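You operate a simulated robot arm through the tools that you are given. There is no shell and no other tool.

The job below is to be done with a simulated two-armed robot. You get a single attempt, and the scene is never put back.

Task
Plate both jellies: left on the red plate, right on the white.
Fine: They come from the jelly press: raise each with its lever and lower both moulds again.

It is judged by the outcome, as a careful person would: the job done as asked, and still so three seconds after it is handed in. It fails if anything else is knocked over, pushed out of place, dropped, spilled or broken.

Robot
Two 7-joint arms with fingered hands on one trunk that stands fixed in place. Base frame: the origin is at the foot of the trunk, x ahead of it, y to its left, z up. Readings come in m, rad, newtons and seconds.
The left shoulder is at [0.161, 0.125, 1.153], the right one opposite. With the tool pointing down near the work surface each hand reaches from about 0.1 to 0.92 m from the base axis, measured 20 degrees to its own side. Payload 3.7 kg a hand.
The TCP of each hand is the grasp point between the finger pads, 0.025 m short of the fingertips. In the tool frame z runs along the fingers and y along their closing line. The gripper opens to 0.088 m. The gripper's body begins 0.029 m behind the TCP. The gripper is a hand of 5 fingers: y runs from the thumb to the fingers, the wrist lies at [-0.013, -0.097, -0.162] in the tool frame, and closing takes about 1.5 s.
Orientation is that of the tool frame in the base frame, as a unit quaternion [w, x, y, z]. With the fingers straight down and the wrist toward the robot, the tool's x, y and z point along [0, 1, 0], [1, 0, 0] and [0, 0, -1] of the base frame.

Tools
- The arms move only by the tool step_arm. It takes "left_rows", "right_rows" or both (then of equal length, played together; a hand with none holds still); each is a list of rows, each a list of 3 entries, a list of its own where there are three numbers: the shift along the tool's x, y, z in units of 400 mm (1.0 is 400 mm), then the turn, a rotation vector about the tool's x, y, z in units of 120 degrees (1.0 is 120 degrees), then the gripper command, from -1 (shut) to 1 (fully open), values between in proportion. In form: [[[x, y, z], [ax, ay, az], gripper], ...]. A call has 1 to 20 rows; each row is the pose to reach, as a shift and turn from the pose commanded when the call began, along the tool's axes at that moment. A call with a number of a shift or a turn outside -1 to 1 is refused whole. Each row takes 0.2 s and may step no farther than 0.05 m and 0.15 rad from the row before; otherwise, or with a gripper value out of range, the whole call is refused. A pose out of reach is approached as far as the arm can. The call stops where the force on the tool passes 40 N (or 10 N more than at its start, if that is more) or the arm is blocked; 0.2 s more then pass. The fingers move at their own pace (about 0.045 m/s each) and stop on an object; they squeeze with about 24 N. The grip force told is the motor's: it shows also when the fingers shut on nothing. Time passes only in rows, and 0.2 s behind the last, so rows that repeat a pose let the fingers close. It gives the time, the measured TCP pose, the force on the tool (base axes), the opening and the grip force at its end, in the units of the frame above (readings bear some noise), with the torque about the TCP (base axes, N m) and any sound that the robot's microphone picked up.
- Cameras (640 x 400 px; columns grow to the right, rows downward): "scene" is now at [0.2498, 0.0476, 1.3303]; the picture's right is [0.56, -0.83, 0.00], its down [-0.30, -0.20, -0.93] and it looks along [0.77, 0.52, -0.36] (base axes); focal length 214 px, centre (320, 200). "left" rides on the left gripper at [-0.059, -0.079, -0.105] in its tool frame; the picture's right is [-0.73, -0.32, 0.61], its down [0.62, -0.68, 0.38] and it looks along [0.29, 0.66, 0.70] (tool axes); focal length 234 px, centre (320, 200). "right" rides on the right gripper at [0.059, -0.079, -0.105] in its tool frame; the picture's right is [-0.73, 0.32, -0.61], its down [-0.62, -0.68, 0.38] and it looks along [-0.29, 0.66, 0.70] (tool axes); focal length 234 px, centre (320, 200). There is no depth. A picture from a camera that has moved, and an enlarged one, comes with that camera's place and axes in the base frame and with its lens. The place of the scene camera against the robot may be out by one fixed shift of up to 0.025 m in any direction.
- grab_frame(camera): a new picture of that camera. It takes no simulated time.
- move_column(by): slides the trunk up (or, below 0, down) by that many m; the arms and the scene camera ride with it, the base frame stays. It gives what a move gives, with no picture.
- set_grasp(shape, hand): the hand has 5 fingers and takes this shape, open, in about a second: jaw (thumb against the fingers, like two jaws); tri (thumb and two fingers); tip (a fingertip pinch); poke (one finger out to press); point (the index stretched); flat (the hand flat); cup (the hand cupped); fist (a fist). The gripper value then closes the fingers along that shape, each until it touches; the sizes above hold for jaw. It gives what a move gives, with no picture.
- pan_tilt(pan, tilt): turns the head with the scene camera to pan (to the left, within 1.396 rad either way) and tilt (down, from -0.506 to 1.204), counted from straight ahead of the robot. It gives what a move gives.
- enlarge(camera, box): a new picture of the part [left, top, right, bottom] of that camera's present view, enlarged. It takes no simulated time.
- finish_job(): hands the job in; it is judged then, once.

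Places have to be worked out from the pictures, the camera data and where the tool is seen. Open the grippers and draw the arms clear of the work before you hand the job in, unless the task says otherwise.

The tools are called after "Emit:" as name(argument=value, ...) on one line, values as JSON. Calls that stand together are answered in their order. step_arm: Moves the arms, as the interface text tells. Its arguments: {"type":"object","properties":{"left_rows":{"type":"array","items":{"type":"array"}},"right_rows":{"type":"array","items":{"type":"array"}}},"required":[]} The other tools are called the same way: move_column (by) slides the trunk up or down; set_grasp (shape, hand) gives the hand a shape; pan_tilt (pan, tilt) turns the head that bears the scene camera; grab_frame (camera) takes a picture; enlarge (camera, box) takes an enlarged picture of a part of a camera's view; finish_job () hands the job in.

At the start:

```text
time: 0.0
left_tool_pos: [0.4243, 0.4489, 1.202]
left_tool_rot: [0.0, 0.707, 0.707, 0.0]
left_wrist_force: [-0.6, -0.4, -0.2]
left_torque: [-0.01, -0.02, -0.01]
left_grip_width: 0.0879
left_finger_force: 0.0
left_shape: jaw
right_tool_pos: [0.4252, 0.0832, 1.2107]
right_tool_rot: [-0.002, 0.708, 0.707, -0.005]
right_wrist_force: [-0.6, 0.0, 0.6]
right_torque: [0.0, -0.02, 0.0]
right_grip_width: 0.0878
right_finger_force: 0.1
right_shape: jaw
trunk travel left (down, up): [-0.175, 0.24]
head pan, tilt: [1.03, 0.552]
```

scene: 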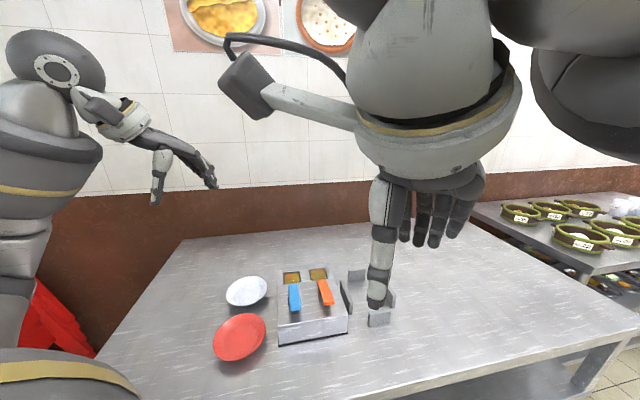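
right: 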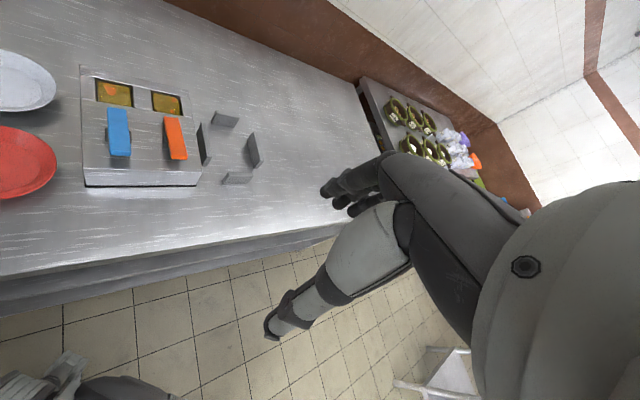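
left: 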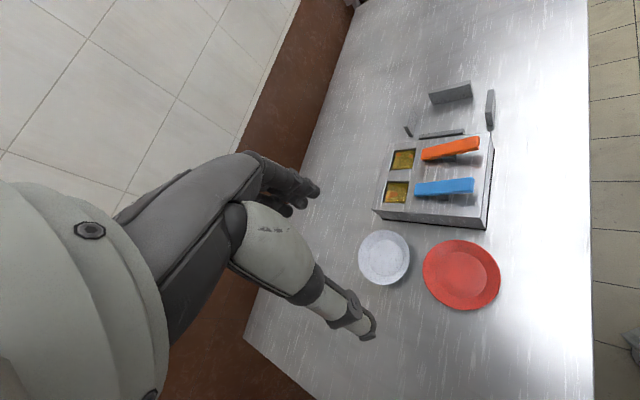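

I'll look closer at the press, levers, and plates before moving anything.

Emit:
enlarge(camera="scene", box=[200, 240, 420, 378])

Emit:
enlarge(camera="right", box=[0, 30, 288, 210])

Emit:
enlarge(camera="left", box=[340, 70, 532, 190])

Emit:
enlarge(camera="left", box=[320, 130, 544, 330])

```text
2.90 times, centred on (310, 309) of scene
camera zoom: at [0.2498, 0.0476, 1.3303], right [0.56, -0.83, 0.0], down [-0.3, -0.2, -0.93], along [0.77, 0.52, -0.36], focal length 622 px, centre (349, -116)
```

zoom: 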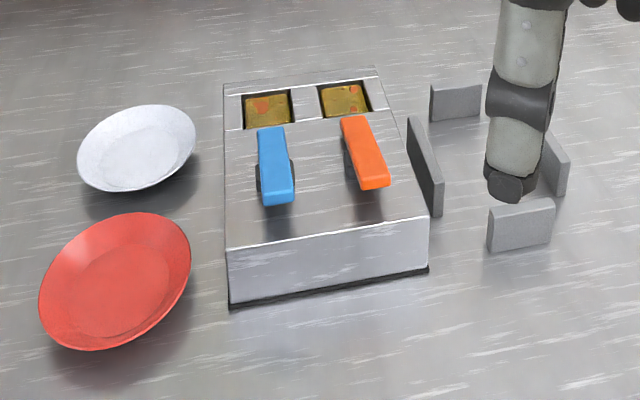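

```text
2.22 times, centred on (144, 120) of right
camera zoom: at [0.3468, 0.1436, 1.3159], right [0.33, -0.72, 0.61], down [-0.69, -0.62, -0.37], along [0.65, -0.29, -0.7], focal length 520 px, centre (711, 378)
```

zoom: 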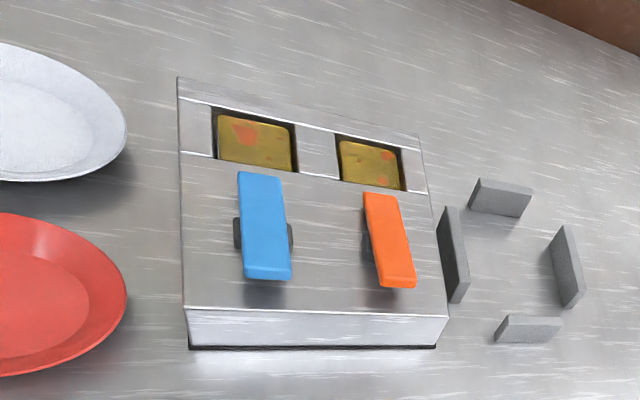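

```text
3.33 times, centred on (436, 130) of left
camera zoom: at [0.3435, 0.3901, 1.3072], right [-0.32, -0.73, -0.61], down [-0.68, 0.62, -0.38], along [0.66, 0.29, -0.7], focal length 781 px, centre (-67, 433)
```

zoom: 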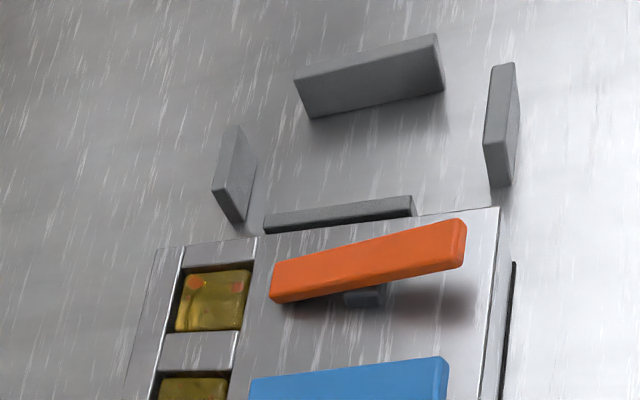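

```text
2.00 times, centred on (432, 230) of left
camera zoom: at [0.3435, 0.3901, 1.3072], right [-0.32, -0.73, -0.61], down [-0.68, 0.62, -0.38], along [0.66, 0.29, -0.7], focal length 468 px, centre (96, 140)
```

zoom: 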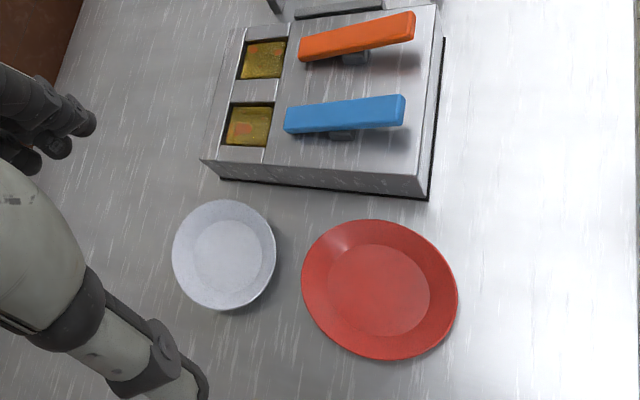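

The press sits at roughly x 0.49–0.7, y 0.1–0.33, with its top near z 0.866 and the table near 0.81. I'll turn the head to centre it for a clearer look.

Emit:
pan_tilt(pan=0.5, tilt=0.9)

Emit:
grab_frame(camera="scene")

```text
time: 0.9
left_tool_pos: [0.4234, 0.4499, 1.203]
left_tool_rot: [0.0, 0.707, 0.707, 0.001]
left_wrist_force: [-0.5, 0.9, 0.2]
left_torque: [-0.02, 0.01, 0.01]
left_grip_width: 0.0878
left_finger_force: 0.1
left_shape: jaw
right_tool_pos: [0.424, 0.0845, 1.2124]
right_tool_rot: [-0.002, 0.707, 0.707, -0.005]
right_wrist_force: [0.6, 0.8, -0.6]
right_torque: [0.0, 0.03, -0.01]
right_grip_width: 0.0877
right_finger_force: 0.0
right_shape: jaw
trunk travel left (down, up): [-0.175, 0.24]
head pan, tilt: [0.499, 0.901]
```

```text
taken
camera scene: at [0.2397, 0.0338, 1.287], right [0.49, -0.87, 0.0], down [-0.67, -0.38, -0.64], along [0.56, 0.32, -0.77], focal length 214 px, centre (320, 200)
```

scene: 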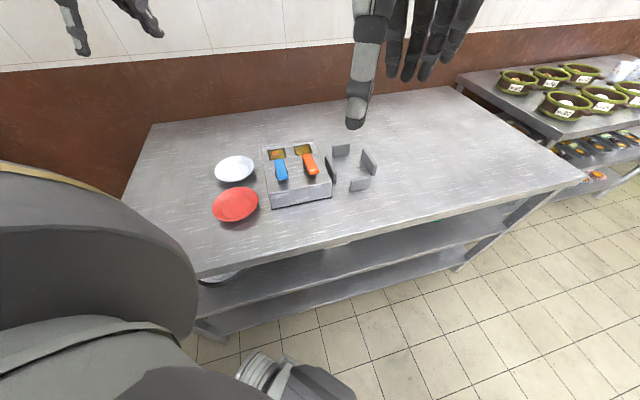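

Emit:
enlarge(camera="scene", box=[200, 130, 392, 250])

Emit:
enlarge(camera="scene", box=[250, 135, 346, 195])

```text
3.33 times, centred on (296, 190) of scene
camera zoom: at [0.2397, 0.0338, 1.287], right [0.49, -0.87, 0.0], down [-0.67, -0.38, -0.64], along [0.56, 0.32, -0.77], focal length 715 px, centre (400, 233)
```

zoom: 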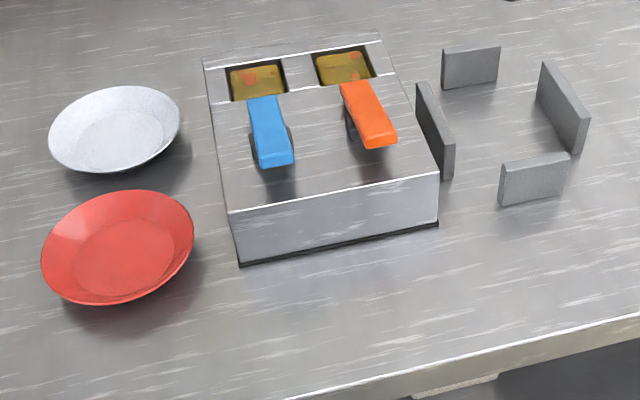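

```text
6.67 times, centred on (298, 165) of scene
camera zoom: at [0.2397, 0.0338, 1.287], right [0.49, -0.87, 0.0], down [-0.67, -0.38, -0.64], along [0.56, 0.32, -0.77], focal length 1430 px, centre (467, 433)
```

zoom: 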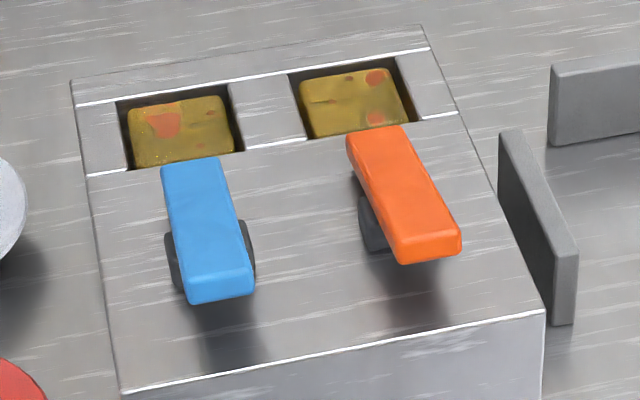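

I'll take tighter zooms from both wrist cameras so I can triangulate the levers, wells and plates.

Emit:
enlarge(camera="left", box=[368, 125, 512, 235])

Emit:
enlarge(camera="right", box=[70, 55, 214, 190])

Emit:
grab_frame(camera="left")

Emit:
grab_frame(camera="right")

```text
3.64 times, centred on (440, 180) of left
camera zoom: at [0.3435, 0.3902, 1.3074], right [-0.32, -0.73, -0.61], down [-0.68, 0.62, -0.38], along [0.66, 0.29, -0.7], focal length 852 px, centre (-116, 273)
```

zoom: 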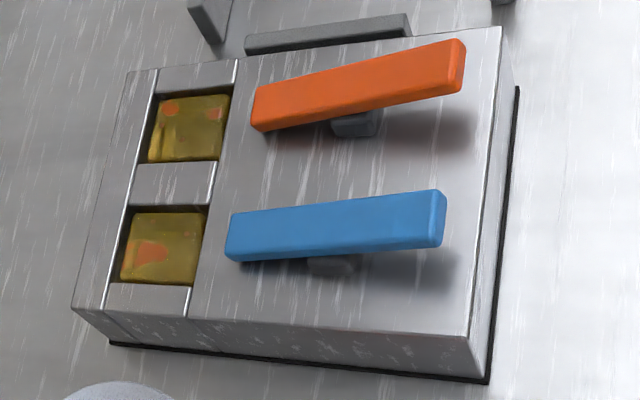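

```text
2.96 times, centred on (142, 122) of right
camera zoom: at [0.3464, 0.1435, 1.3168], right [0.33, -0.72, 0.61], down [-0.69, -0.62, -0.37], along [0.65, -0.29, -0.7], focal length 694 px, centre (847, 430)
```

zoom: 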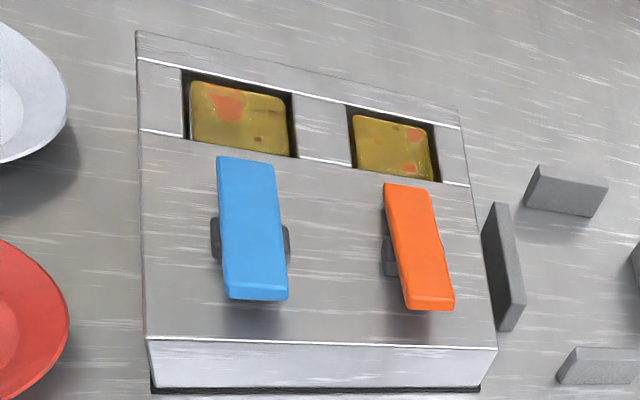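

```text
taken
camera left: at [0.3435, 0.3902, 1.3074], right [-0.32, -0.73, -0.61], down [-0.68, 0.62, -0.38], along [0.66, 0.29, -0.7], focal length 234 px, centre (320, 200)
```

left: 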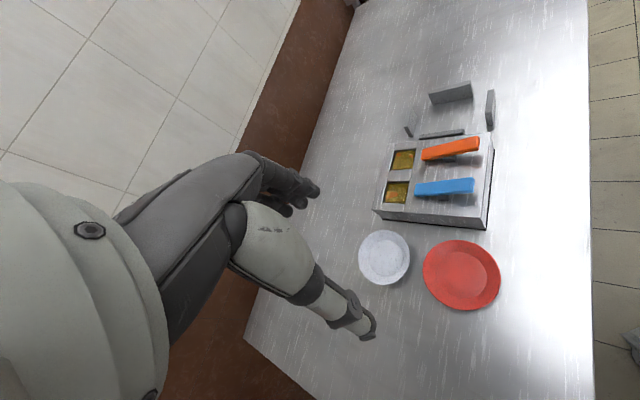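

```text
taken
camera right: at [0.3464, 0.1435, 1.3168], right [0.33, -0.72, 0.61], down [-0.69, -0.62, -0.37], along [0.65, -0.29, -0.7], focal length 234 px, centre (320, 200)
```

right: 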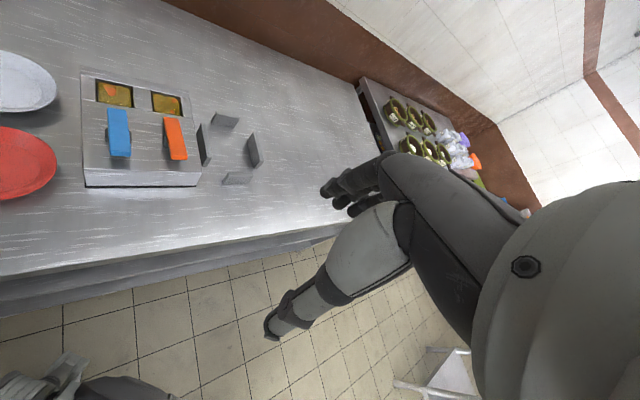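

The box is turned about 45°: its front-left top corner is near [0.492, 0.328, 0.866], right is about [0.71,-0.71] and away is about [0.71,0.71]. The front ends of the levers are raised to about z 0.907. I'll put the right hand in poke shape while it's still high up and look at where the finger sits.

Emit:
set_grasp(shape="poke", hand="right")

Emit:
grab_frame(camera="right")

Emit:
grab_frame(camera="scene")

Emit:
grab_frame(camera="left")

```text
time: 1.9
left_tool_pos: [0.4232, 0.4499, 1.2037]
left_tool_rot: [0.0, 0.707, 0.707, 0.0]
left_wrist_force: [0.0, -1.1, 0.0]
left_torque: [0.0, 0.01, -0.01]
left_grip_width: 0.0878
left_finger_force: 0.0
left_shape: jaw
right_tool_pos: [0.4246, 0.0845, 1.211]
right_tool_rot: [-0.001, 0.708, 0.706, -0.005]
right_wrist_force: [0.1, 0.9, -0.6]
right_torque: [0.01, -0.01, -0.02]
right_grip_width: 0.0001
right_finger_force: 0.0
right_shape: poke
trunk travel left (down, up): [-0.175, 0.24]
head pan, tilt: [0.499, 0.901]
```

```text
taken
camera right: at [0.3467, 0.1436, 1.316], right [0.33, -0.72, 0.61], down [-0.69, -0.62, -0.37], along [0.65, -0.29, -0.7], focal length 234 px, centre (320, 200)
```

right: 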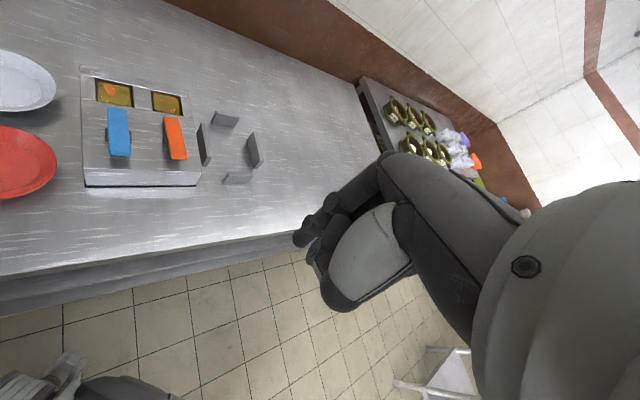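

```text
taken
camera scene: at [0.2396, 0.0337, 1.287], right [0.49, -0.87, 0.0], down [-0.67, -0.38, -0.64], along [0.56, 0.32, -0.77], focal length 214 px, centre (320, 200)
```

scene: 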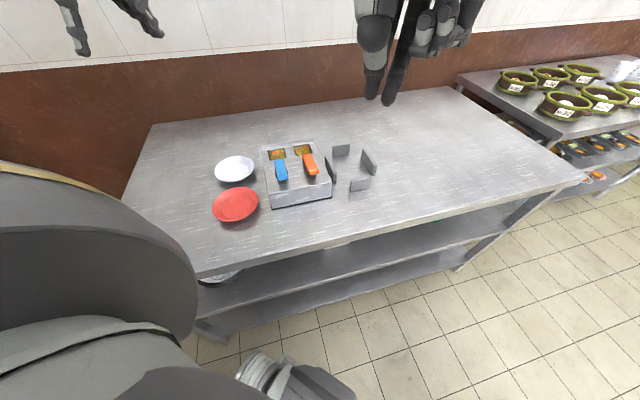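

```text
taken
camera left: at [0.3434, 0.3901, 1.3073], right [-0.32, -0.73, -0.61], down [-0.68, 0.62, -0.38], along [0.66, 0.29, -0.7], focal length 234 px, centre (320, 200)
```

left: 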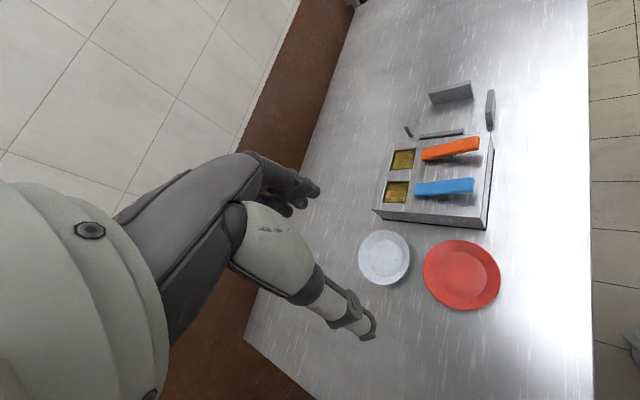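

I'll zoom in on the poke-shaped right hand to see which digit leads and where its tip sits against the TCP.

Emit:
enlarge(camera="right", box=[250, 130, 450, 330])

Emit:
enlarge(camera="scene", box=[330, 0, 500, 115])

```text
2.00 times, centred on (350, 230) of right
camera zoom: at [0.3467, 0.1436, 1.316], right [0.33, -0.72, 0.61], down [-0.69, -0.62, -0.37], along [0.65, -0.29, -0.7], focal length 468 px, centre (260, 140)
```

zoom: 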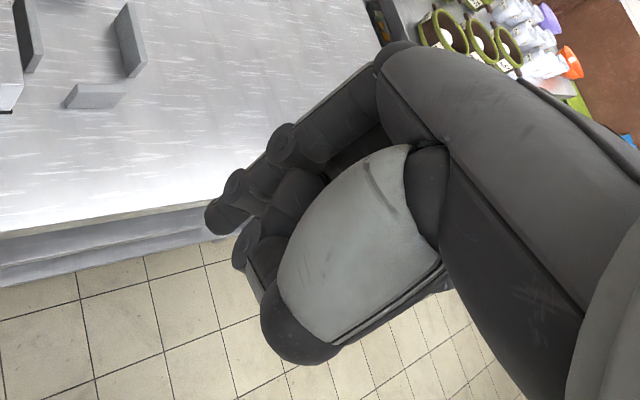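

```text
3.48 times, centred on (415, 58) of scene
camera zoom: at [0.2396, 0.0337, 1.287], right [0.49, -0.87, 0.0], down [-0.67, -0.38, -0.64], along [0.56, 0.32, -0.77], focal length 746 px, centre (-10, 696)
```

zoom: 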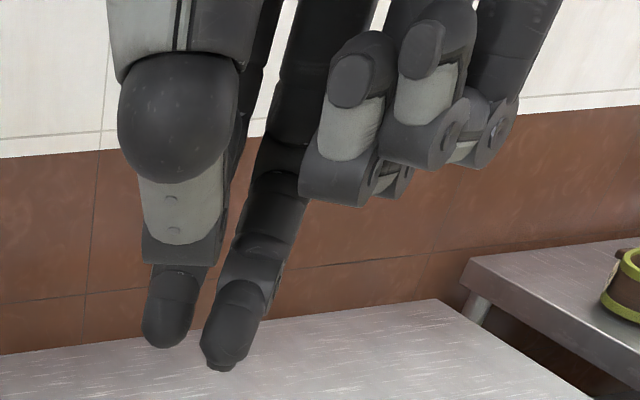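

The index tip in poke sits about 0.04 m beyond the TCP and a little to its +y side. I'll move the left hand to a viewing spot, turning it 45° so its closing line matches the box's left-right axis.

Emit:
step_arm(left_rows=[[[0.033, 0.032, 0.035], [0, 0, 0.0625], 1], [[0.067, 0.064, 0.069], [0, 0, 0.125], 1], [[0.1, 0.096, 0.104], [0, 0, 0.1875], 1], [[0.133, 0.128, 0.138], [0, 0, 0.25], 1], [[0.167, 0.16, 0.173], [0, 0, 0.3125], 1], [[0.2, 0.1925, 0.2075], [0, 0, 0.375], 1], [[0.2, 0.1925, 0.2075], [0, 0, 0.375], 1]])

Emit:
grab_frame(camera="left")

```text
time: 3.5
left_tool_pos: [0.5012, 0.529, 1.1182]
left_tool_rot: [0.001, 0.924, 0.383, 0.001]
left_wrist_force: [-0.4, 0.2, 0.2]
left_torque: [0.02, 0.05, 0.03]
left_grip_width: 0.0877
left_finger_force: 0.1
left_shape: jaw
right_tool_pos: [0.4246, 0.0829, 1.2107]
right_tool_rot: [-0.001, 0.708, 0.706, -0.005]
right_wrist_force: [0.1, 0.0, -0.3]
right_torque: [0.03, -0.01, -0.02]
right_grip_width: 0.0003
right_finger_force: 0.0
right_shape: poke
trunk travel left (down, up): [-0.175, 0.24]
head pan, tilt: [0.499, 0.901]
```

```text
taken
camera left: at [0.4024, 0.543, 1.2232], right [-0.74, -0.28, -0.61], down [-0.04, 0.92, -0.38], along [0.67, -0.26, -0.69], focal length 234 px, centre (320, 200)
```

left: 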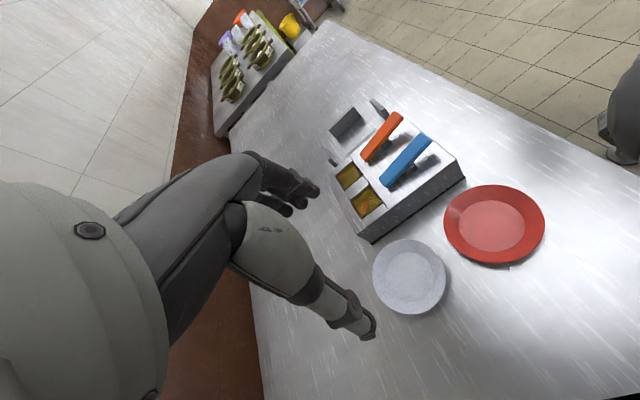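

The left wrist camera now has a good view of the press, so I'll zoom in to refine lever and jelly positions.

Emit:
enlarge(camera="left", box=[320, 95, 480, 255])

Emit:
enlarge(camera="left", box=[350, 160, 560, 330])

```text
2.50 times, centred on (400, 175) of left
camera zoom: at [0.4024, 0.543, 1.2232], right [-0.74, -0.28, -0.61], down [-0.04, 0.92, -0.38], along [0.67, -0.26, -0.69], focal length 585 px, centre (120, 262)
```

zoom: 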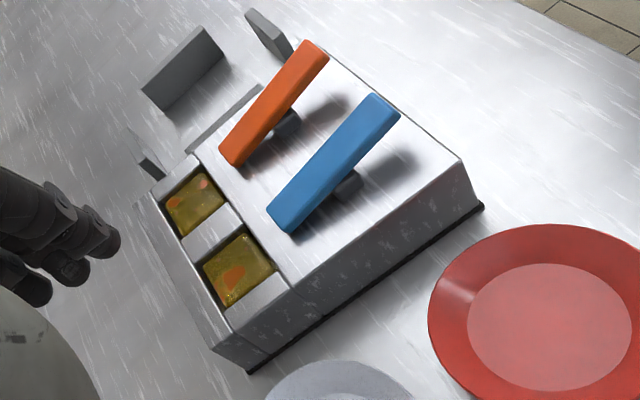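

```text
2.35 times, centred on (455, 245) of left
camera zoom: at [0.4024, 0.543, 1.2232], right [-0.74, -0.28, -0.61], down [-0.04, 0.92, -0.38], along [0.67, -0.26, -0.69], focal length 551 px, centre (2, 94)
```

zoom: 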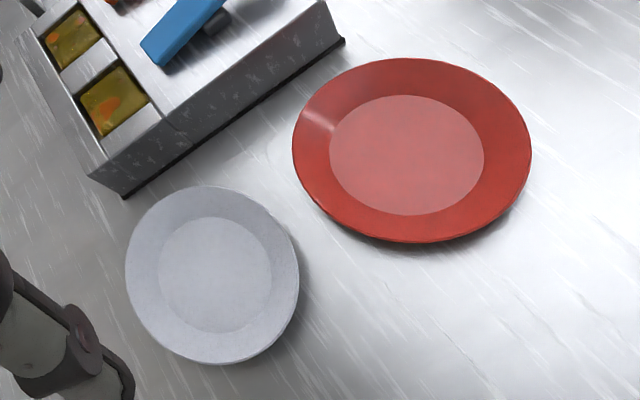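

The geometry agrees within about 3 mm: jelly 1 is at about [0.633, 0.407], jelly 2 at [0.689, 0.351], red plate at [0.444, 0.414], white plate at [0.546, 0.513]. Next I'll bring the right hand to hover over the front end of the blue lever.

Emit:
step_arm(right_rows=[[[0.0566, 0.025, 0.045], [0, 0, 0], 1], [[0.1132, 0.051, 0.09], [0, 0, 0], 1], [[0.17, 0.076, 0.135], [0, 0, 0], 1], [[0.226, 0.101, 0.18], [0, 0, 0], 1], [[0.283, 0.127, 0.225], [0, 0, 0], 1], [[0.34, 0.152, 0.27], [0, 0, 0], 1], [[0.396, 0.177, 0.315], [0, 0, 0], 1], [[0.453, 0.203, 0.36], [0, 0, 0], 1], [[0.509, 0.228, 0.405], [0, 0, 0], 1], [[0.566, 0.2535, 0.45], [0, 0, 0], 1], [[0.566, 0.2535, 0.45], [0, 0, 0], 1]])

Emit:
grab_frame(camera="left")

Emit:
grab_frame(camera="right")

Emit:
grab_frame(camera="scene")

```text
time: 5.8
left_tool_pos: [0.5013, 0.5286, 1.1194]
left_tool_rot: [0.0, 0.924, 0.383, 0.0]
left_wrist_force: [1.2, -0.8, -0.1]
left_torque: [-0.01, -0.02, 0.01]
left_grip_width: 0.0877
left_finger_force: 0.1
left_shape: jaw
right_tool_pos: [0.5162, 0.2843, 1.0483]
right_tool_rot: [-0.001, 0.708, 0.706, -0.005]
right_wrist_force: [0.0, 0.5, -0.2]
right_torque: [0.01, 0.03, 0.02]
right_grip_width: 0.0
right_finger_force: 0.0
right_shape: poke
right hand out of reach, approached as far as the arm can: row 10, 11
trunk travel left (down, up): [-0.175, 0.24]
head pan, tilt: [0.499, 0.901]
```

```text
taken
camera left: at [0.4028, 0.5426, 1.2233], right [-0.74, -0.29, -0.61], down [-0.04, 0.92, -0.38], along [0.67, -0.26, -0.7], focal length 234 px, centre (320, 200)
```

left: 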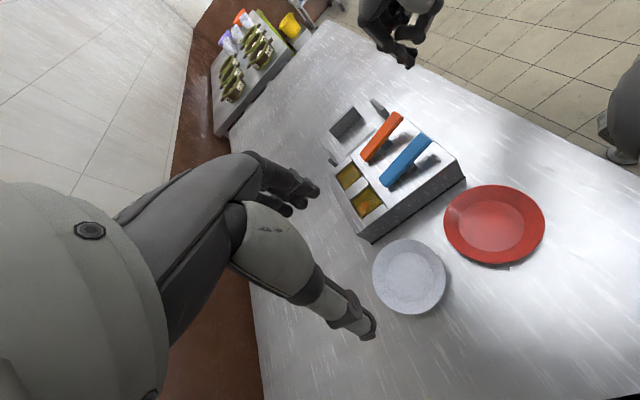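

```text
taken
camera right: at [0.4383, 0.3438, 1.1529], right [0.33, -0.72, 0.61], down [-0.69, -0.62, -0.37], along [0.65, -0.29, -0.7], focal length 234 px, centre (320, 200)
```

right: 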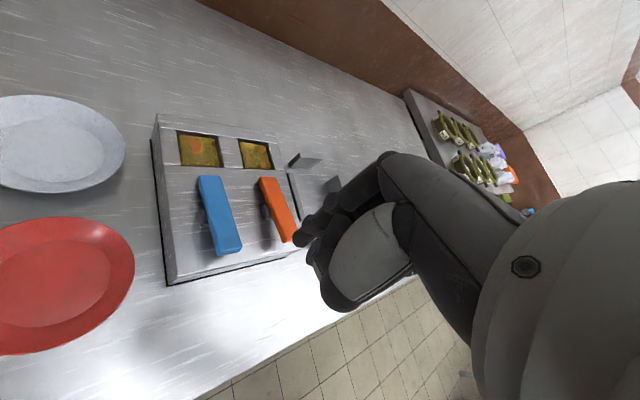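

```text
taken
camera scene: at [0.2397, 0.0337, 1.2869], right [0.5, -0.87, 0.0], down [-0.67, -0.38, -0.64], along [0.56, 0.32, -0.77], focal length 214 px, centre (320, 200)
```

scene: 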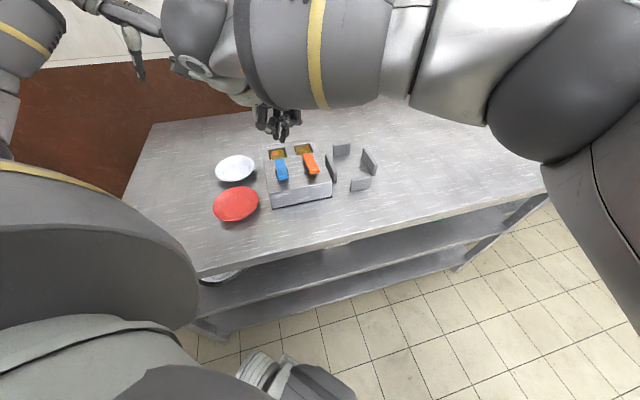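

The right arm ran out of reach in that wrist pose, stopping at [0.516, 0.284, 1.048]. I'll back off slightly and turn the hand 45° toward the arm's own direction, which should help its reach.

Emit:
step_arm(right_rows=[[[-0.04, -0.02, -0.02], [0, 0, -0.0625], 1], [[-0.08, -0.03, -0.02], [0, 0, -0.125], 1], [[-0.1, -0.04, -0.02], [0, 0, -0.1875], 1], [[-0.125, -0.04, -0.02], [0, 0, -0.25], 1], [[-0.125, -0.04, -0.02], [0, 0, -0.3125], 1], [[-0.125, -0.04, -0.02], [0, 0, -0.375], 1], [[-0.125, -0.04, -0.02], [0, 0, -0.375], 1]])

Emit:
grab_frame(camera="right")

```text
time: 7.5
left_tool_pos: [0.5005, 0.53, 1.1193]
left_tool_rot: [0.0, 0.924, 0.383, 0.0]
left_wrist_force: [-0.1, 0.3, -0.5]
left_torque: [0.0, 0.02, 0.01]
left_grip_width: 0.0876
left_finger_force: 0.0
left_shape: jaw
right_tool_pos: [0.4984, 0.2351, 1.0549]
right_tool_rot: [-0.005, 0.383, 0.924, -0.004]
right_wrist_force: [-0.3, 0.0, 0.8]
right_torque: [-0.03, 0.02, -0.01]
right_grip_width: 0.0
right_finger_force: 0.0
right_shape: poke
trunk travel left (down, up): [-0.175, 0.24]
head pan, tilt: [0.499, 0.901]
```

```text
taken
camera right: at [0.402, 0.2222, 1.1616], right [0.75, -0.28, 0.6], down [-0.04, -0.92, -0.38], along [0.66, 0.26, -0.7], focal length 234 px, centre (320, 200)
```

right: 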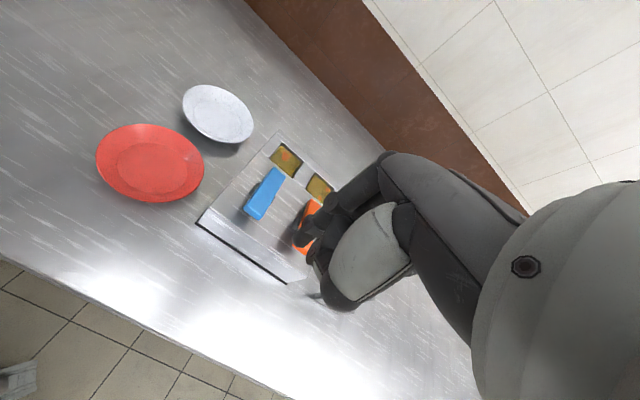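

The turn worked and the hand is at [0.498, 0.235, 1.055]. Next I'll bring it over the blue lever's front end and hover, then check with the left camera.

Emit:
step_arm(right_rows=[[[0.0168, 0.045, 0.035], [0, 0, 0], 1], [[0.0335, 0.09, 0.07], [0, 0, 0], 1], [[0.05, 0.134, 0.105], [0, 0, 0], 1], [[0.067, 0.179, 0.14], [0, 0, 0], 1], [[0.067, 0.179, 0.14], [0, 0, 0], 1]])

Emit:
grab_frame(camera="left")

Emit:
grab_frame(camera="right")

Emit:
grab_frame(camera="scene")

```text
time: 8.7
left_tool_pos: [0.5007, 0.5296, 1.1198]
left_tool_rot: [-0.001, 0.924, 0.383, 0.0]
left_wrist_force: [-0.1, -0.1, -0.8]
left_torque: [0.02, 0.03, 0.0]
left_grip_width: 0.0878
left_finger_force: 0.1
left_shape: jaw
right_tool_pos: [0.5296, 0.3043, 0.9979]
right_tool_rot: [-0.003, 0.383, 0.924, -0.004]
right_wrist_force: [-0.3, -1.0, -0.3]
right_torque: [0.0, 0.05, -0.01]
right_grip_width: 0.0
right_finger_force: 0.1
right_shape: poke
trunk travel left (down, up): [-0.175, 0.24]
head pan, tilt: [0.499, 0.901]
```

```text
taken
camera left: at [0.4023, 0.5426, 1.2233], right [-0.74, -0.29, -0.61], down [-0.04, 0.92, -0.38], along [0.67, -0.26, -0.7], focal length 234 px, centre (320, 200)
```

left: 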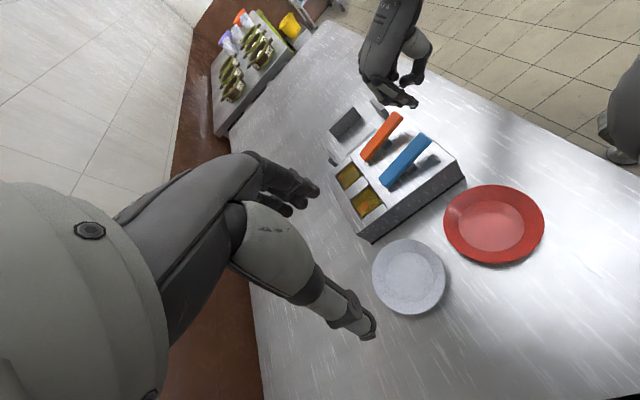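

```text
taken
camera right: at [0.4325, 0.2901, 1.1049], right [0.75, -0.28, 0.6], down [-0.05, -0.92, -0.38], along [0.66, 0.25, -0.7], focal length 234 px, centre (320, 200)
```

right: 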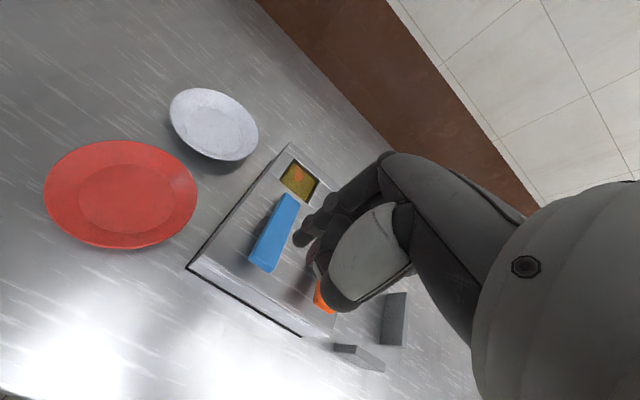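

```text
taken
camera scene: at [0.2393, 0.0337, 1.287], right [0.5, -0.87, 0.0], down [-0.67, -0.38, -0.64], along [0.56, 0.32, -0.77], focal length 214 px, centre (320, 200)
```

scene: 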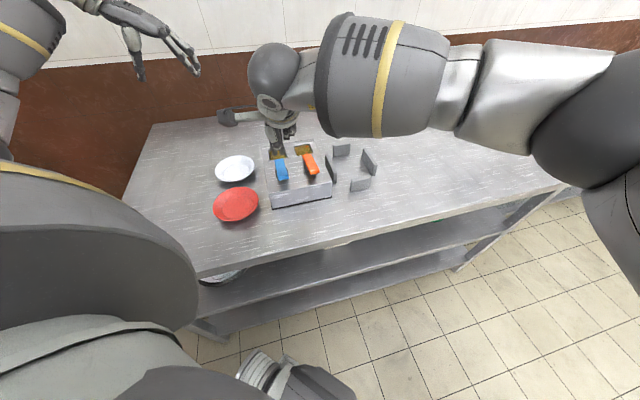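

I'll zoom on the fingertip from the left camera to calibrate its exact position.

Emit:
enlarge(camera="left", box=[340, 40, 460, 200])

Emit:
enlarge(camera="right", box=[220, 160, 380, 330])

Emit:
enlarge(camera="scene", box=[230, 100, 350, 210])

```text
2.50 times, centred on (400, 120) of left
camera zoom: at [0.4023, 0.5426, 1.2233], right [-0.74, -0.29, -0.61], down [-0.04, 0.92, -0.38], along [0.67, -0.26, -0.7], focal length 585 px, centre (120, 400)
```

zoom: 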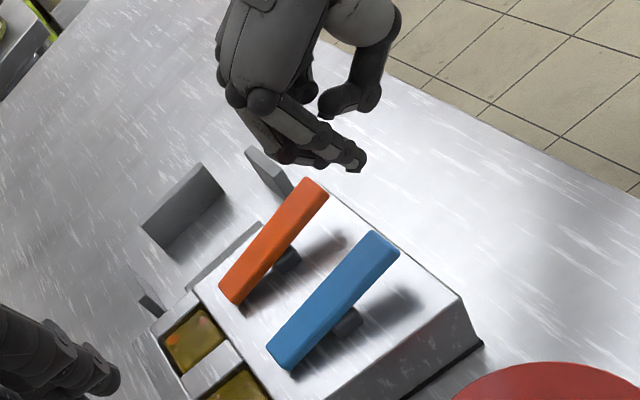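

```text
2.35 times, centred on (300, 245) of right
camera zoom: at [0.4325, 0.2901, 1.1049], right [0.75, -0.28, 0.6], down [-0.05, -0.92, -0.38], along [0.66, 0.25, -0.7], focal length 551 px, centre (367, 94)
```

zoom: 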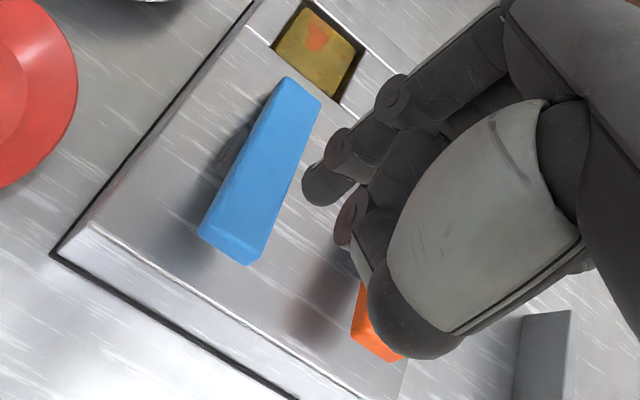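

```text
3.64 times, centred on (290, 155) of scene
camera zoom: at [0.2393, 0.0337, 1.287], right [0.5, -0.87, 0.0], down [-0.67, -0.38, -0.64], along [0.56, 0.32, -0.77], focal length 780 px, centre (429, 364)
```

zoom: 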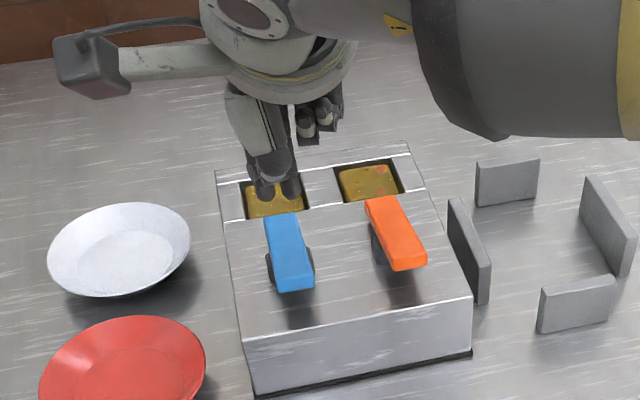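

The fingertip is at [0.524, 0.3075, 0.974], i.e. TCP + [0.006, -0.002, 0.025] in the tool frame. I'll shift onto the lever's centreline about 1 cm in from its front end, then come down until just above it.

Emit:
step_arm(right_rows=[[[-0.008, 0.017, 0.02], [0, 0, 0], 1], [[-0.0155, 0.034, 0.06], [0, 0, 0], 1], [[-0.0155, 0.034, 0.1], [0, 0, 0], 1], [[-0.0155, 0.034, 0.14], [0, 0, 0], 1], [[-0.0155, 0.034, 0.15], [0, 0, 0], 1]])

Emit:
enlarge(camera="left", box=[340, 60, 480, 220])

Emit:
enlarge(camera="right", box=[220, 160, 380, 330])

```text
time: 9.8
left_tool_pos: [0.5011, 0.5288, 1.1192]
left_tool_rot: [-0.001, 0.924, 0.382, 0.001]
left_wrist_force: [0.2, -0.7, -0.4]
left_torque: [0.02, 0.02, -0.01]
left_grip_width: 0.088
left_finger_force: 0.0
left_shape: jaw
right_tool_pos: [0.544, 0.31, 0.9375]
right_tool_rot: [-0.002, 0.383, 0.924, -0.004]
right_wrist_force: [-0.5, -0.4, 1.2]
right_torque: [0.0, 0.0, 0.03]
right_grip_width: 0.0
right_finger_force: 0.1
right_shape: poke
trunk travel left (down, up): [-0.175, 0.24]
head pan, tilt: [0.499, 0.901]
```

```text
2.50 times, centred on (410, 140) of left
camera zoom: at [0.4024, 0.5427, 1.2232], right [-0.74, -0.29, -0.61], down [-0.04, 0.92, -0.38], along [0.67, -0.26, -0.7], focal length 585 px, centre (95, 350)
```

zoom: 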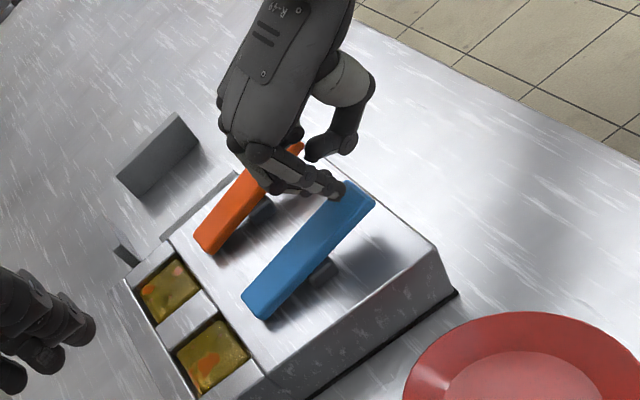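

```text
2.35 times, centred on (300, 245) of right
camera zoom: at [0.448, 0.2966, 1.0432], right [0.75, -0.28, 0.6], down [-0.05, -0.92, -0.38], along [0.66, 0.25, -0.7], focal length 551 px, centre (367, 94)
```

zoom: 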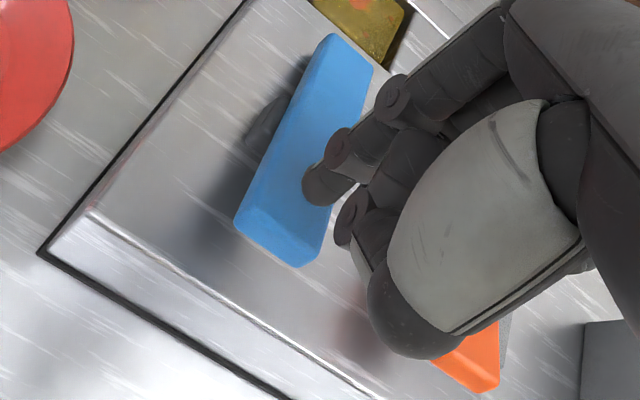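

The fingertip is directly above the blue lever at about z 0.912. I'll press down slowly and watch the force.

Emit:
step_arm(right_rows=[[[0, 0, 0.0125], [0, 0, 0], 1], [[0, 0, 0.025], [0, 0, 0], 1], [[0, 0, 0.0375], [0, 0, 0], 1], [[0, 0, 0.05], [0, 0, 0], 1], [[0, 0, 0.05], [0, 0, 0], 1]])

Emit:
enlarge(camera="left", box=[320, 80, 480, 240])

Emit:
enlarge(camera="scene", box=[230, 110, 350, 210])

```text
time: 11.1
left_tool_pos: [0.5015, 0.529, 1.1177]
left_tool_rot: [-0.001, 0.924, 0.383, 0.0]
left_wrist_force: [-0.5, 0.3, 0.8]
left_torque: [0.02, -0.01, -0.01]
left_grip_width: 0.0878
left_finger_force: 0.0
left_shape: jaw
right_tool_pos: [0.5433, 0.3098, 0.918]
right_tool_rot: [-0.004, 0.383, 0.924, -0.004]
right_wrist_force: [-1.8, -0.5, 2.1]
right_torque: [0.02, -0.03, 0.02]
right_grip_width: 0.0
right_finger_force: 0.1
right_shape: poke
trunk travel left (down, up): [-0.175, 0.24]
head pan, tilt: [0.499, 0.901]
```

```text
2.50 times, centred on (400, 160) of left
camera zoom: at [0.4024, 0.5426, 1.2231], right [-0.74, -0.29, -0.61], down [-0.04, 0.92, -0.38], along [0.67, -0.26, -0.7], focal length 585 px, centre (120, 300)
```

zoom: 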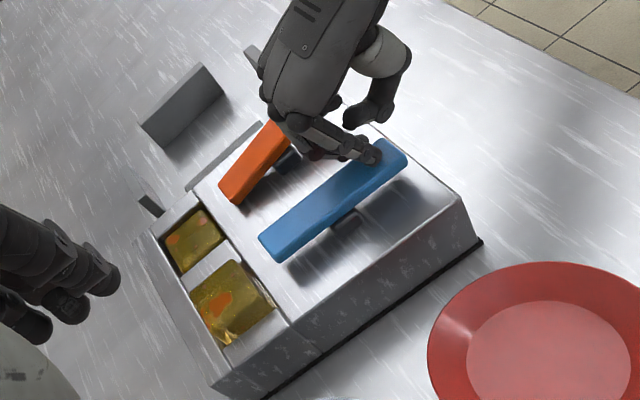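

```text
4.00 times, centred on (290, 160) of scene
camera zoom: at [0.2395, 0.0337, 1.2869], right [0.49, -0.87, 0.0], down [-0.67, -0.38, -0.64], along [0.56, 0.32, -0.77], focal length 858 px, centre (440, 360)
```

zoom: 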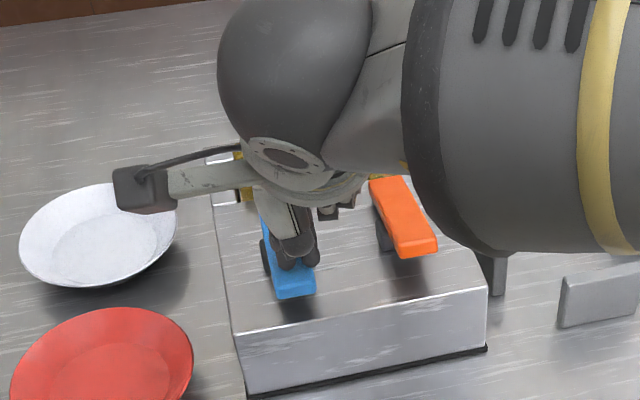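

It works: the jelly rises as the lever goes down, with only about 2 N. I'll press further in small steps.

Emit:
step_arm(right_rows=[[[0, 0, 0.01], [0, 0, 0], 1], [[0, 0, 0.02], [0, 0, 0], 1], [[0, 0, 0.025], [0, 0, 0], 1], [[0, 0, 0.025], [0, 0, 0], 1]])

Emit:
enlarge(camera="left", box=[320, 80, 480, 240])

```text
time: 12.1
left_tool_pos: [0.4998, 0.5283, 1.1193]
left_tool_rot: [0.0, 0.924, 0.383, 0.001]
left_wrist_force: [0.2, 1.2, 0.7]
left_torque: [-0.03, 0.03, 0.01]
left_grip_width: 0.0879
left_finger_force: 0.1
left_shape: jaw
right_tool_pos: [0.5427, 0.3108, 0.9116]
right_tool_rot: [-0.004, 0.384, 0.923, -0.002]
right_wrist_force: [-0.1, -1.6, 11.7]
right_torque: [0.01, 0.01, -0.01]
right_grip_width: 0.0
right_finger_force: 0.1
right_shape: poke
trunk travel left (down, up): [-0.175, 0.24]
head pan, tilt: [0.499, 0.901]
```

```text
2.50 times, centred on (400, 160) of left
camera zoom: at [0.4014, 0.5421, 1.2242], right [-0.74, -0.29, -0.61], down [-0.04, 0.92, -0.38], along [0.67, -0.26, -0.69], focal length 585 px, centre (120, 300)
```

zoom: 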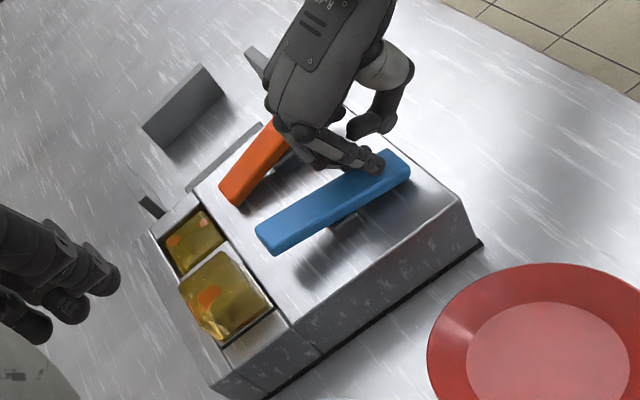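

The force rose to 11.7 N, so this may be the end stop. I'll look closely at how far the jelly stands out.

Emit:
enlarge(camera="left", box=[345, 140, 425, 220])

Emit:
enlarge(camera="right", box=[200, 60, 400, 260])

Emit:
enlarge(camera="left", box=[375, 95, 455, 175])

```text
5.00 times, centred on (385, 180) of left
camera zoom: at [0.4014, 0.5421, 1.2242], right [-0.74, -0.29, -0.61], down [-0.04, 0.92, -0.38], along [0.67, -0.26, -0.69], focal length 1171 px, centre (-5, 300)
```

zoom: 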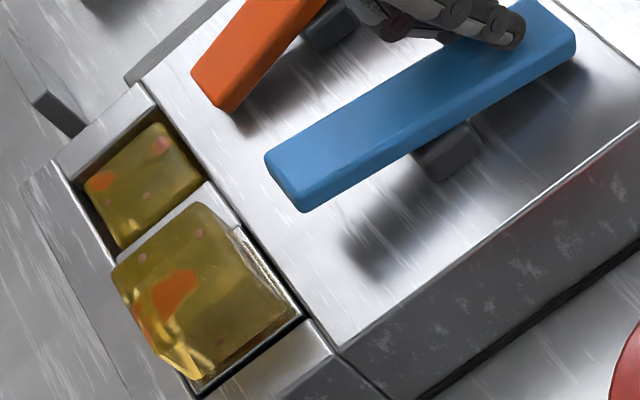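

```text
2.00 times, centred on (300, 160) of right
camera zoom: at [0.4465, 0.2969, 1.0164], right [0.74, -0.28, 0.6], down [-0.05, -0.92, -0.38], along [0.67, 0.26, -0.7], focal length 468 px, centre (360, 280)
```

zoom: 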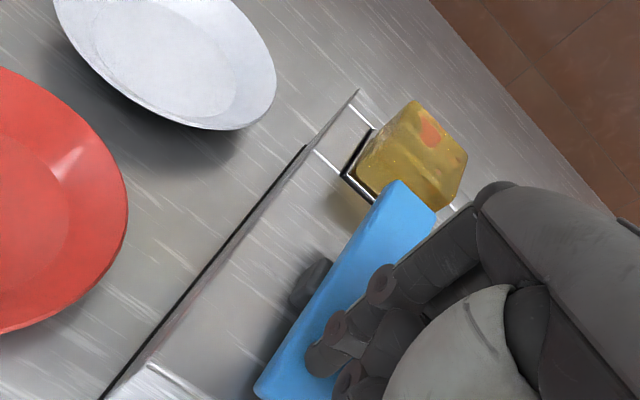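

```text
5.00 times, centred on (415, 135) of left
camera zoom: at [0.4014, 0.5421, 1.2242], right [-0.74, -0.29, -0.61], down [-0.04, 0.92, -0.38], along [0.67, -0.26, -0.69], focal length 1171 px, centre (-155, 525)
```

zoom: 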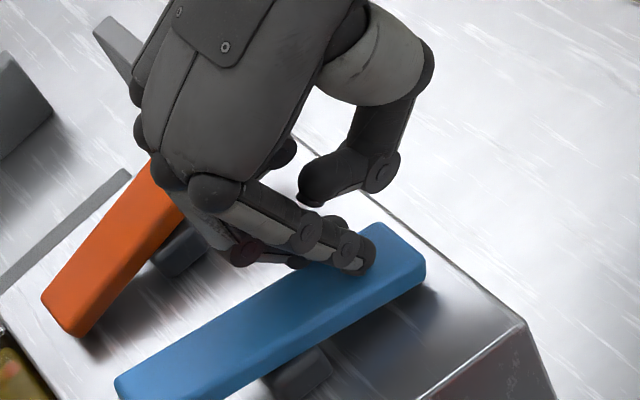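

The jelly's top is now at about z 0.903, roughly 37 mm proud of the box, so it looks fully out. I'll lift the finger slowly to learn whether the lever stays down or springs back.

Emit:
step_arm(right_rows=[[[0, 0, -0.01], [0, 0, 0], 1], [[0, 0, -0.02], [0, 0, 0], 1], [[0, 0, -0.03], [0, 0, 0], 1], [[0, 0, -0.03], [0, 0, 0], 1]])

Emit:
enlarge(camera="left", box=[320, 80, 480, 240])

```text
time: 13.1
left_tool_pos: [0.5012, 0.5295, 1.1186]
left_tool_rot: [0.0, 0.924, 0.383, 0.001]
left_wrist_force: [0.4, -0.6, 0.0]
left_torque: [0.0, 0.0, -0.02]
left_grip_width: 0.0876
left_finger_force: 0.0
left_shape: jaw
right_tool_pos: [0.5434, 0.3096, 0.9196]
right_tool_rot: [-0.003, 0.383, 0.924, -0.004]
right_wrist_force: [-0.8, 0.6, 0.0]
right_torque: [-0.02, 0.01, 0.01]
right_grip_width: 0.0
right_finger_force: 0.0
right_shape: poke
trunk travel left (down, up): [-0.175, 0.24]
head pan, tilt: [0.499, 0.901]
```

```text
2.50 times, centred on (400, 160) of left
camera zoom: at [0.4026, 0.5427, 1.2231], right [-0.74, -0.29, -0.61], down [-0.04, 0.92, -0.38], along [0.67, -0.26, -0.7], focal length 585 px, centre (120, 300)
```

zoom: 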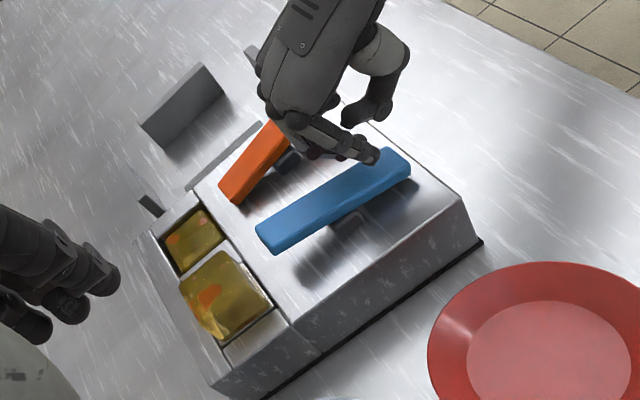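

The lever stays down by itself and the jelly stays raised. I'll lift the right hand straight up and withdraw it to make room for the left hand.

Emit:
step_arm(right_rows=[[[0, 0, -0.083], [0, 0, 0], 1], [[0, 0, -0.167], [0, 0, 0], 1], [[0, 0, -0.25], [0, 0, 0], 1], [[-0.03, -0.1, -0.27], [0, 0, 0], 1], [[-0.06, -0.2, -0.3], [0, 0, 0], 1], [[-0.1, -0.3, -0.32], [0, 0, 0], 1], [[-0.12, -0.38, -0.34], [0, 0, 0], 1], [[-0.136, -0.43, -0.35], [0, 0, 0], 1]])

Emit:
step_arm(left_rows=[[[0.002, 0.075, 0], [0, 0, 0], 1], [[0.005, 0.15, 0], [0, 0, 0], 1], [[0.01, 0.225, 0.03], [0, 0, 0], 1], [[0.014, 0.3, 0.07], [0, 0, 0], 1], [[0.0175, 0.375, 0.12], [0, 0, 0], 1], [[0.0175, 0.449, 0.17], [0, 0, 0], 1], [[0.0175, 0.449, 0.2], [0, 0, 0], 1], [[0.0175, 0.449, 0.2], [0, 0, 0], 1]])

Emit:
grab_frame(camera="left")

Emit:
grab_frame(camera="scene")

Emit:
grab_frame(camera="right")

```text
time: 14.8
left_tool_pos: [0.4996, 0.5293, 1.1191]
left_tool_rot: [0.001, 0.924, 0.383, -0.001]
left_wrist_force: [0.0, -0.6, -0.1]
left_torque: [-0.01, -0.02, 0.01]
left_grip_width: 0.0877
left_finger_force: 0.0
left_shape: jaw
right_tool_pos: [0.4608, 0.1485, 1.0635]
right_tool_rot: [-0.004, 0.385, 0.923, -0.004]
right_wrist_force: [-0.6, -0.5, 0.7]
right_torque: [0.01, 0.0, 0.0]
right_grip_width: 0.0002
right_finger_force: 0.2
right_shape: poke
trunk travel left (down, up): [-0.175, 0.24]
head pan, tilt: [0.499, 0.901]
```

```text
time: 16.6
left_tool_pos: [0.6333, 0.4068, 1.0413]
left_tool_rot: [0.0, 0.924, 0.383, 0.0]
left_wrist_force: [1.0, -0.5, 0.2]
left_torque: [0.0, -0.01, 0.01]
left_grip_width: 0.0878
left_finger_force: 0.0
left_shape: jaw
right_tool_pos: [0.4619, 0.1494, 1.0637]
right_tool_rot: [-0.004, 0.384, 0.923, -0.005]
right_wrist_force: [0.8, -0.1, 0.1]
right_torque: [-0.02, 0.01, 0.02]
right_grip_width: 0.0002
right_finger_force: 0.0
right_shape: poke
trunk travel left (down, up): [-0.175, 0.24]
head pan, tilt: [0.499, 0.901]
```

```text
taken
camera left: at [0.5352, 0.4201, 1.1447], right [-0.74, -0.29, -0.61], down [-0.04, 0.92, -0.38], along [0.67, -0.26, -0.7], focal length 234 px, centre (320, 200)
```

left: 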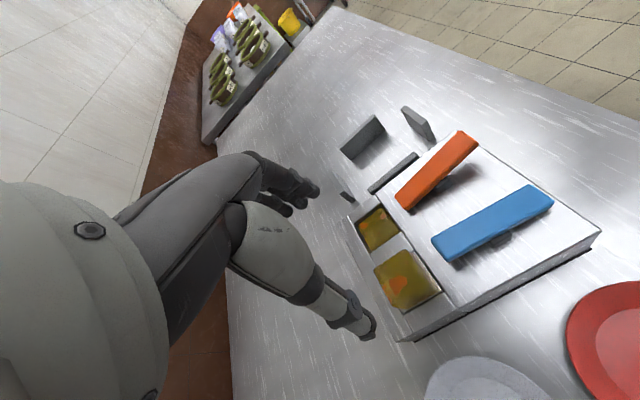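

```text
taken
camera scene: at [0.2374, 0.0354, 1.2854], right [0.52, -0.85, 0.0], down [-0.66, -0.41, -0.63], along [0.53, 0.33, -0.78], focal length 214 px, centre (320, 200)
```

scene: 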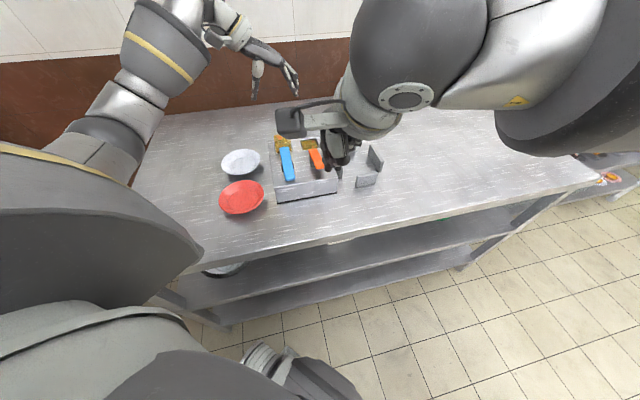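

```text
taken
camera right: at [0.3651, 0.1366, 1.1695], right [0.75, -0.28, 0.6], down [-0.05, -0.92, -0.38], along [0.66, 0.25, -0.7], focal length 234 px, centre (320, 200)
```

right: 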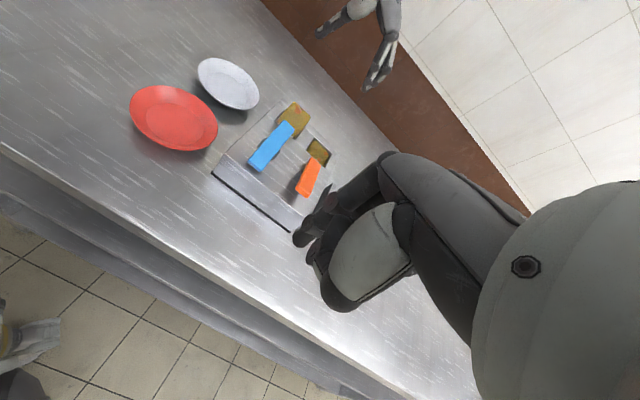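

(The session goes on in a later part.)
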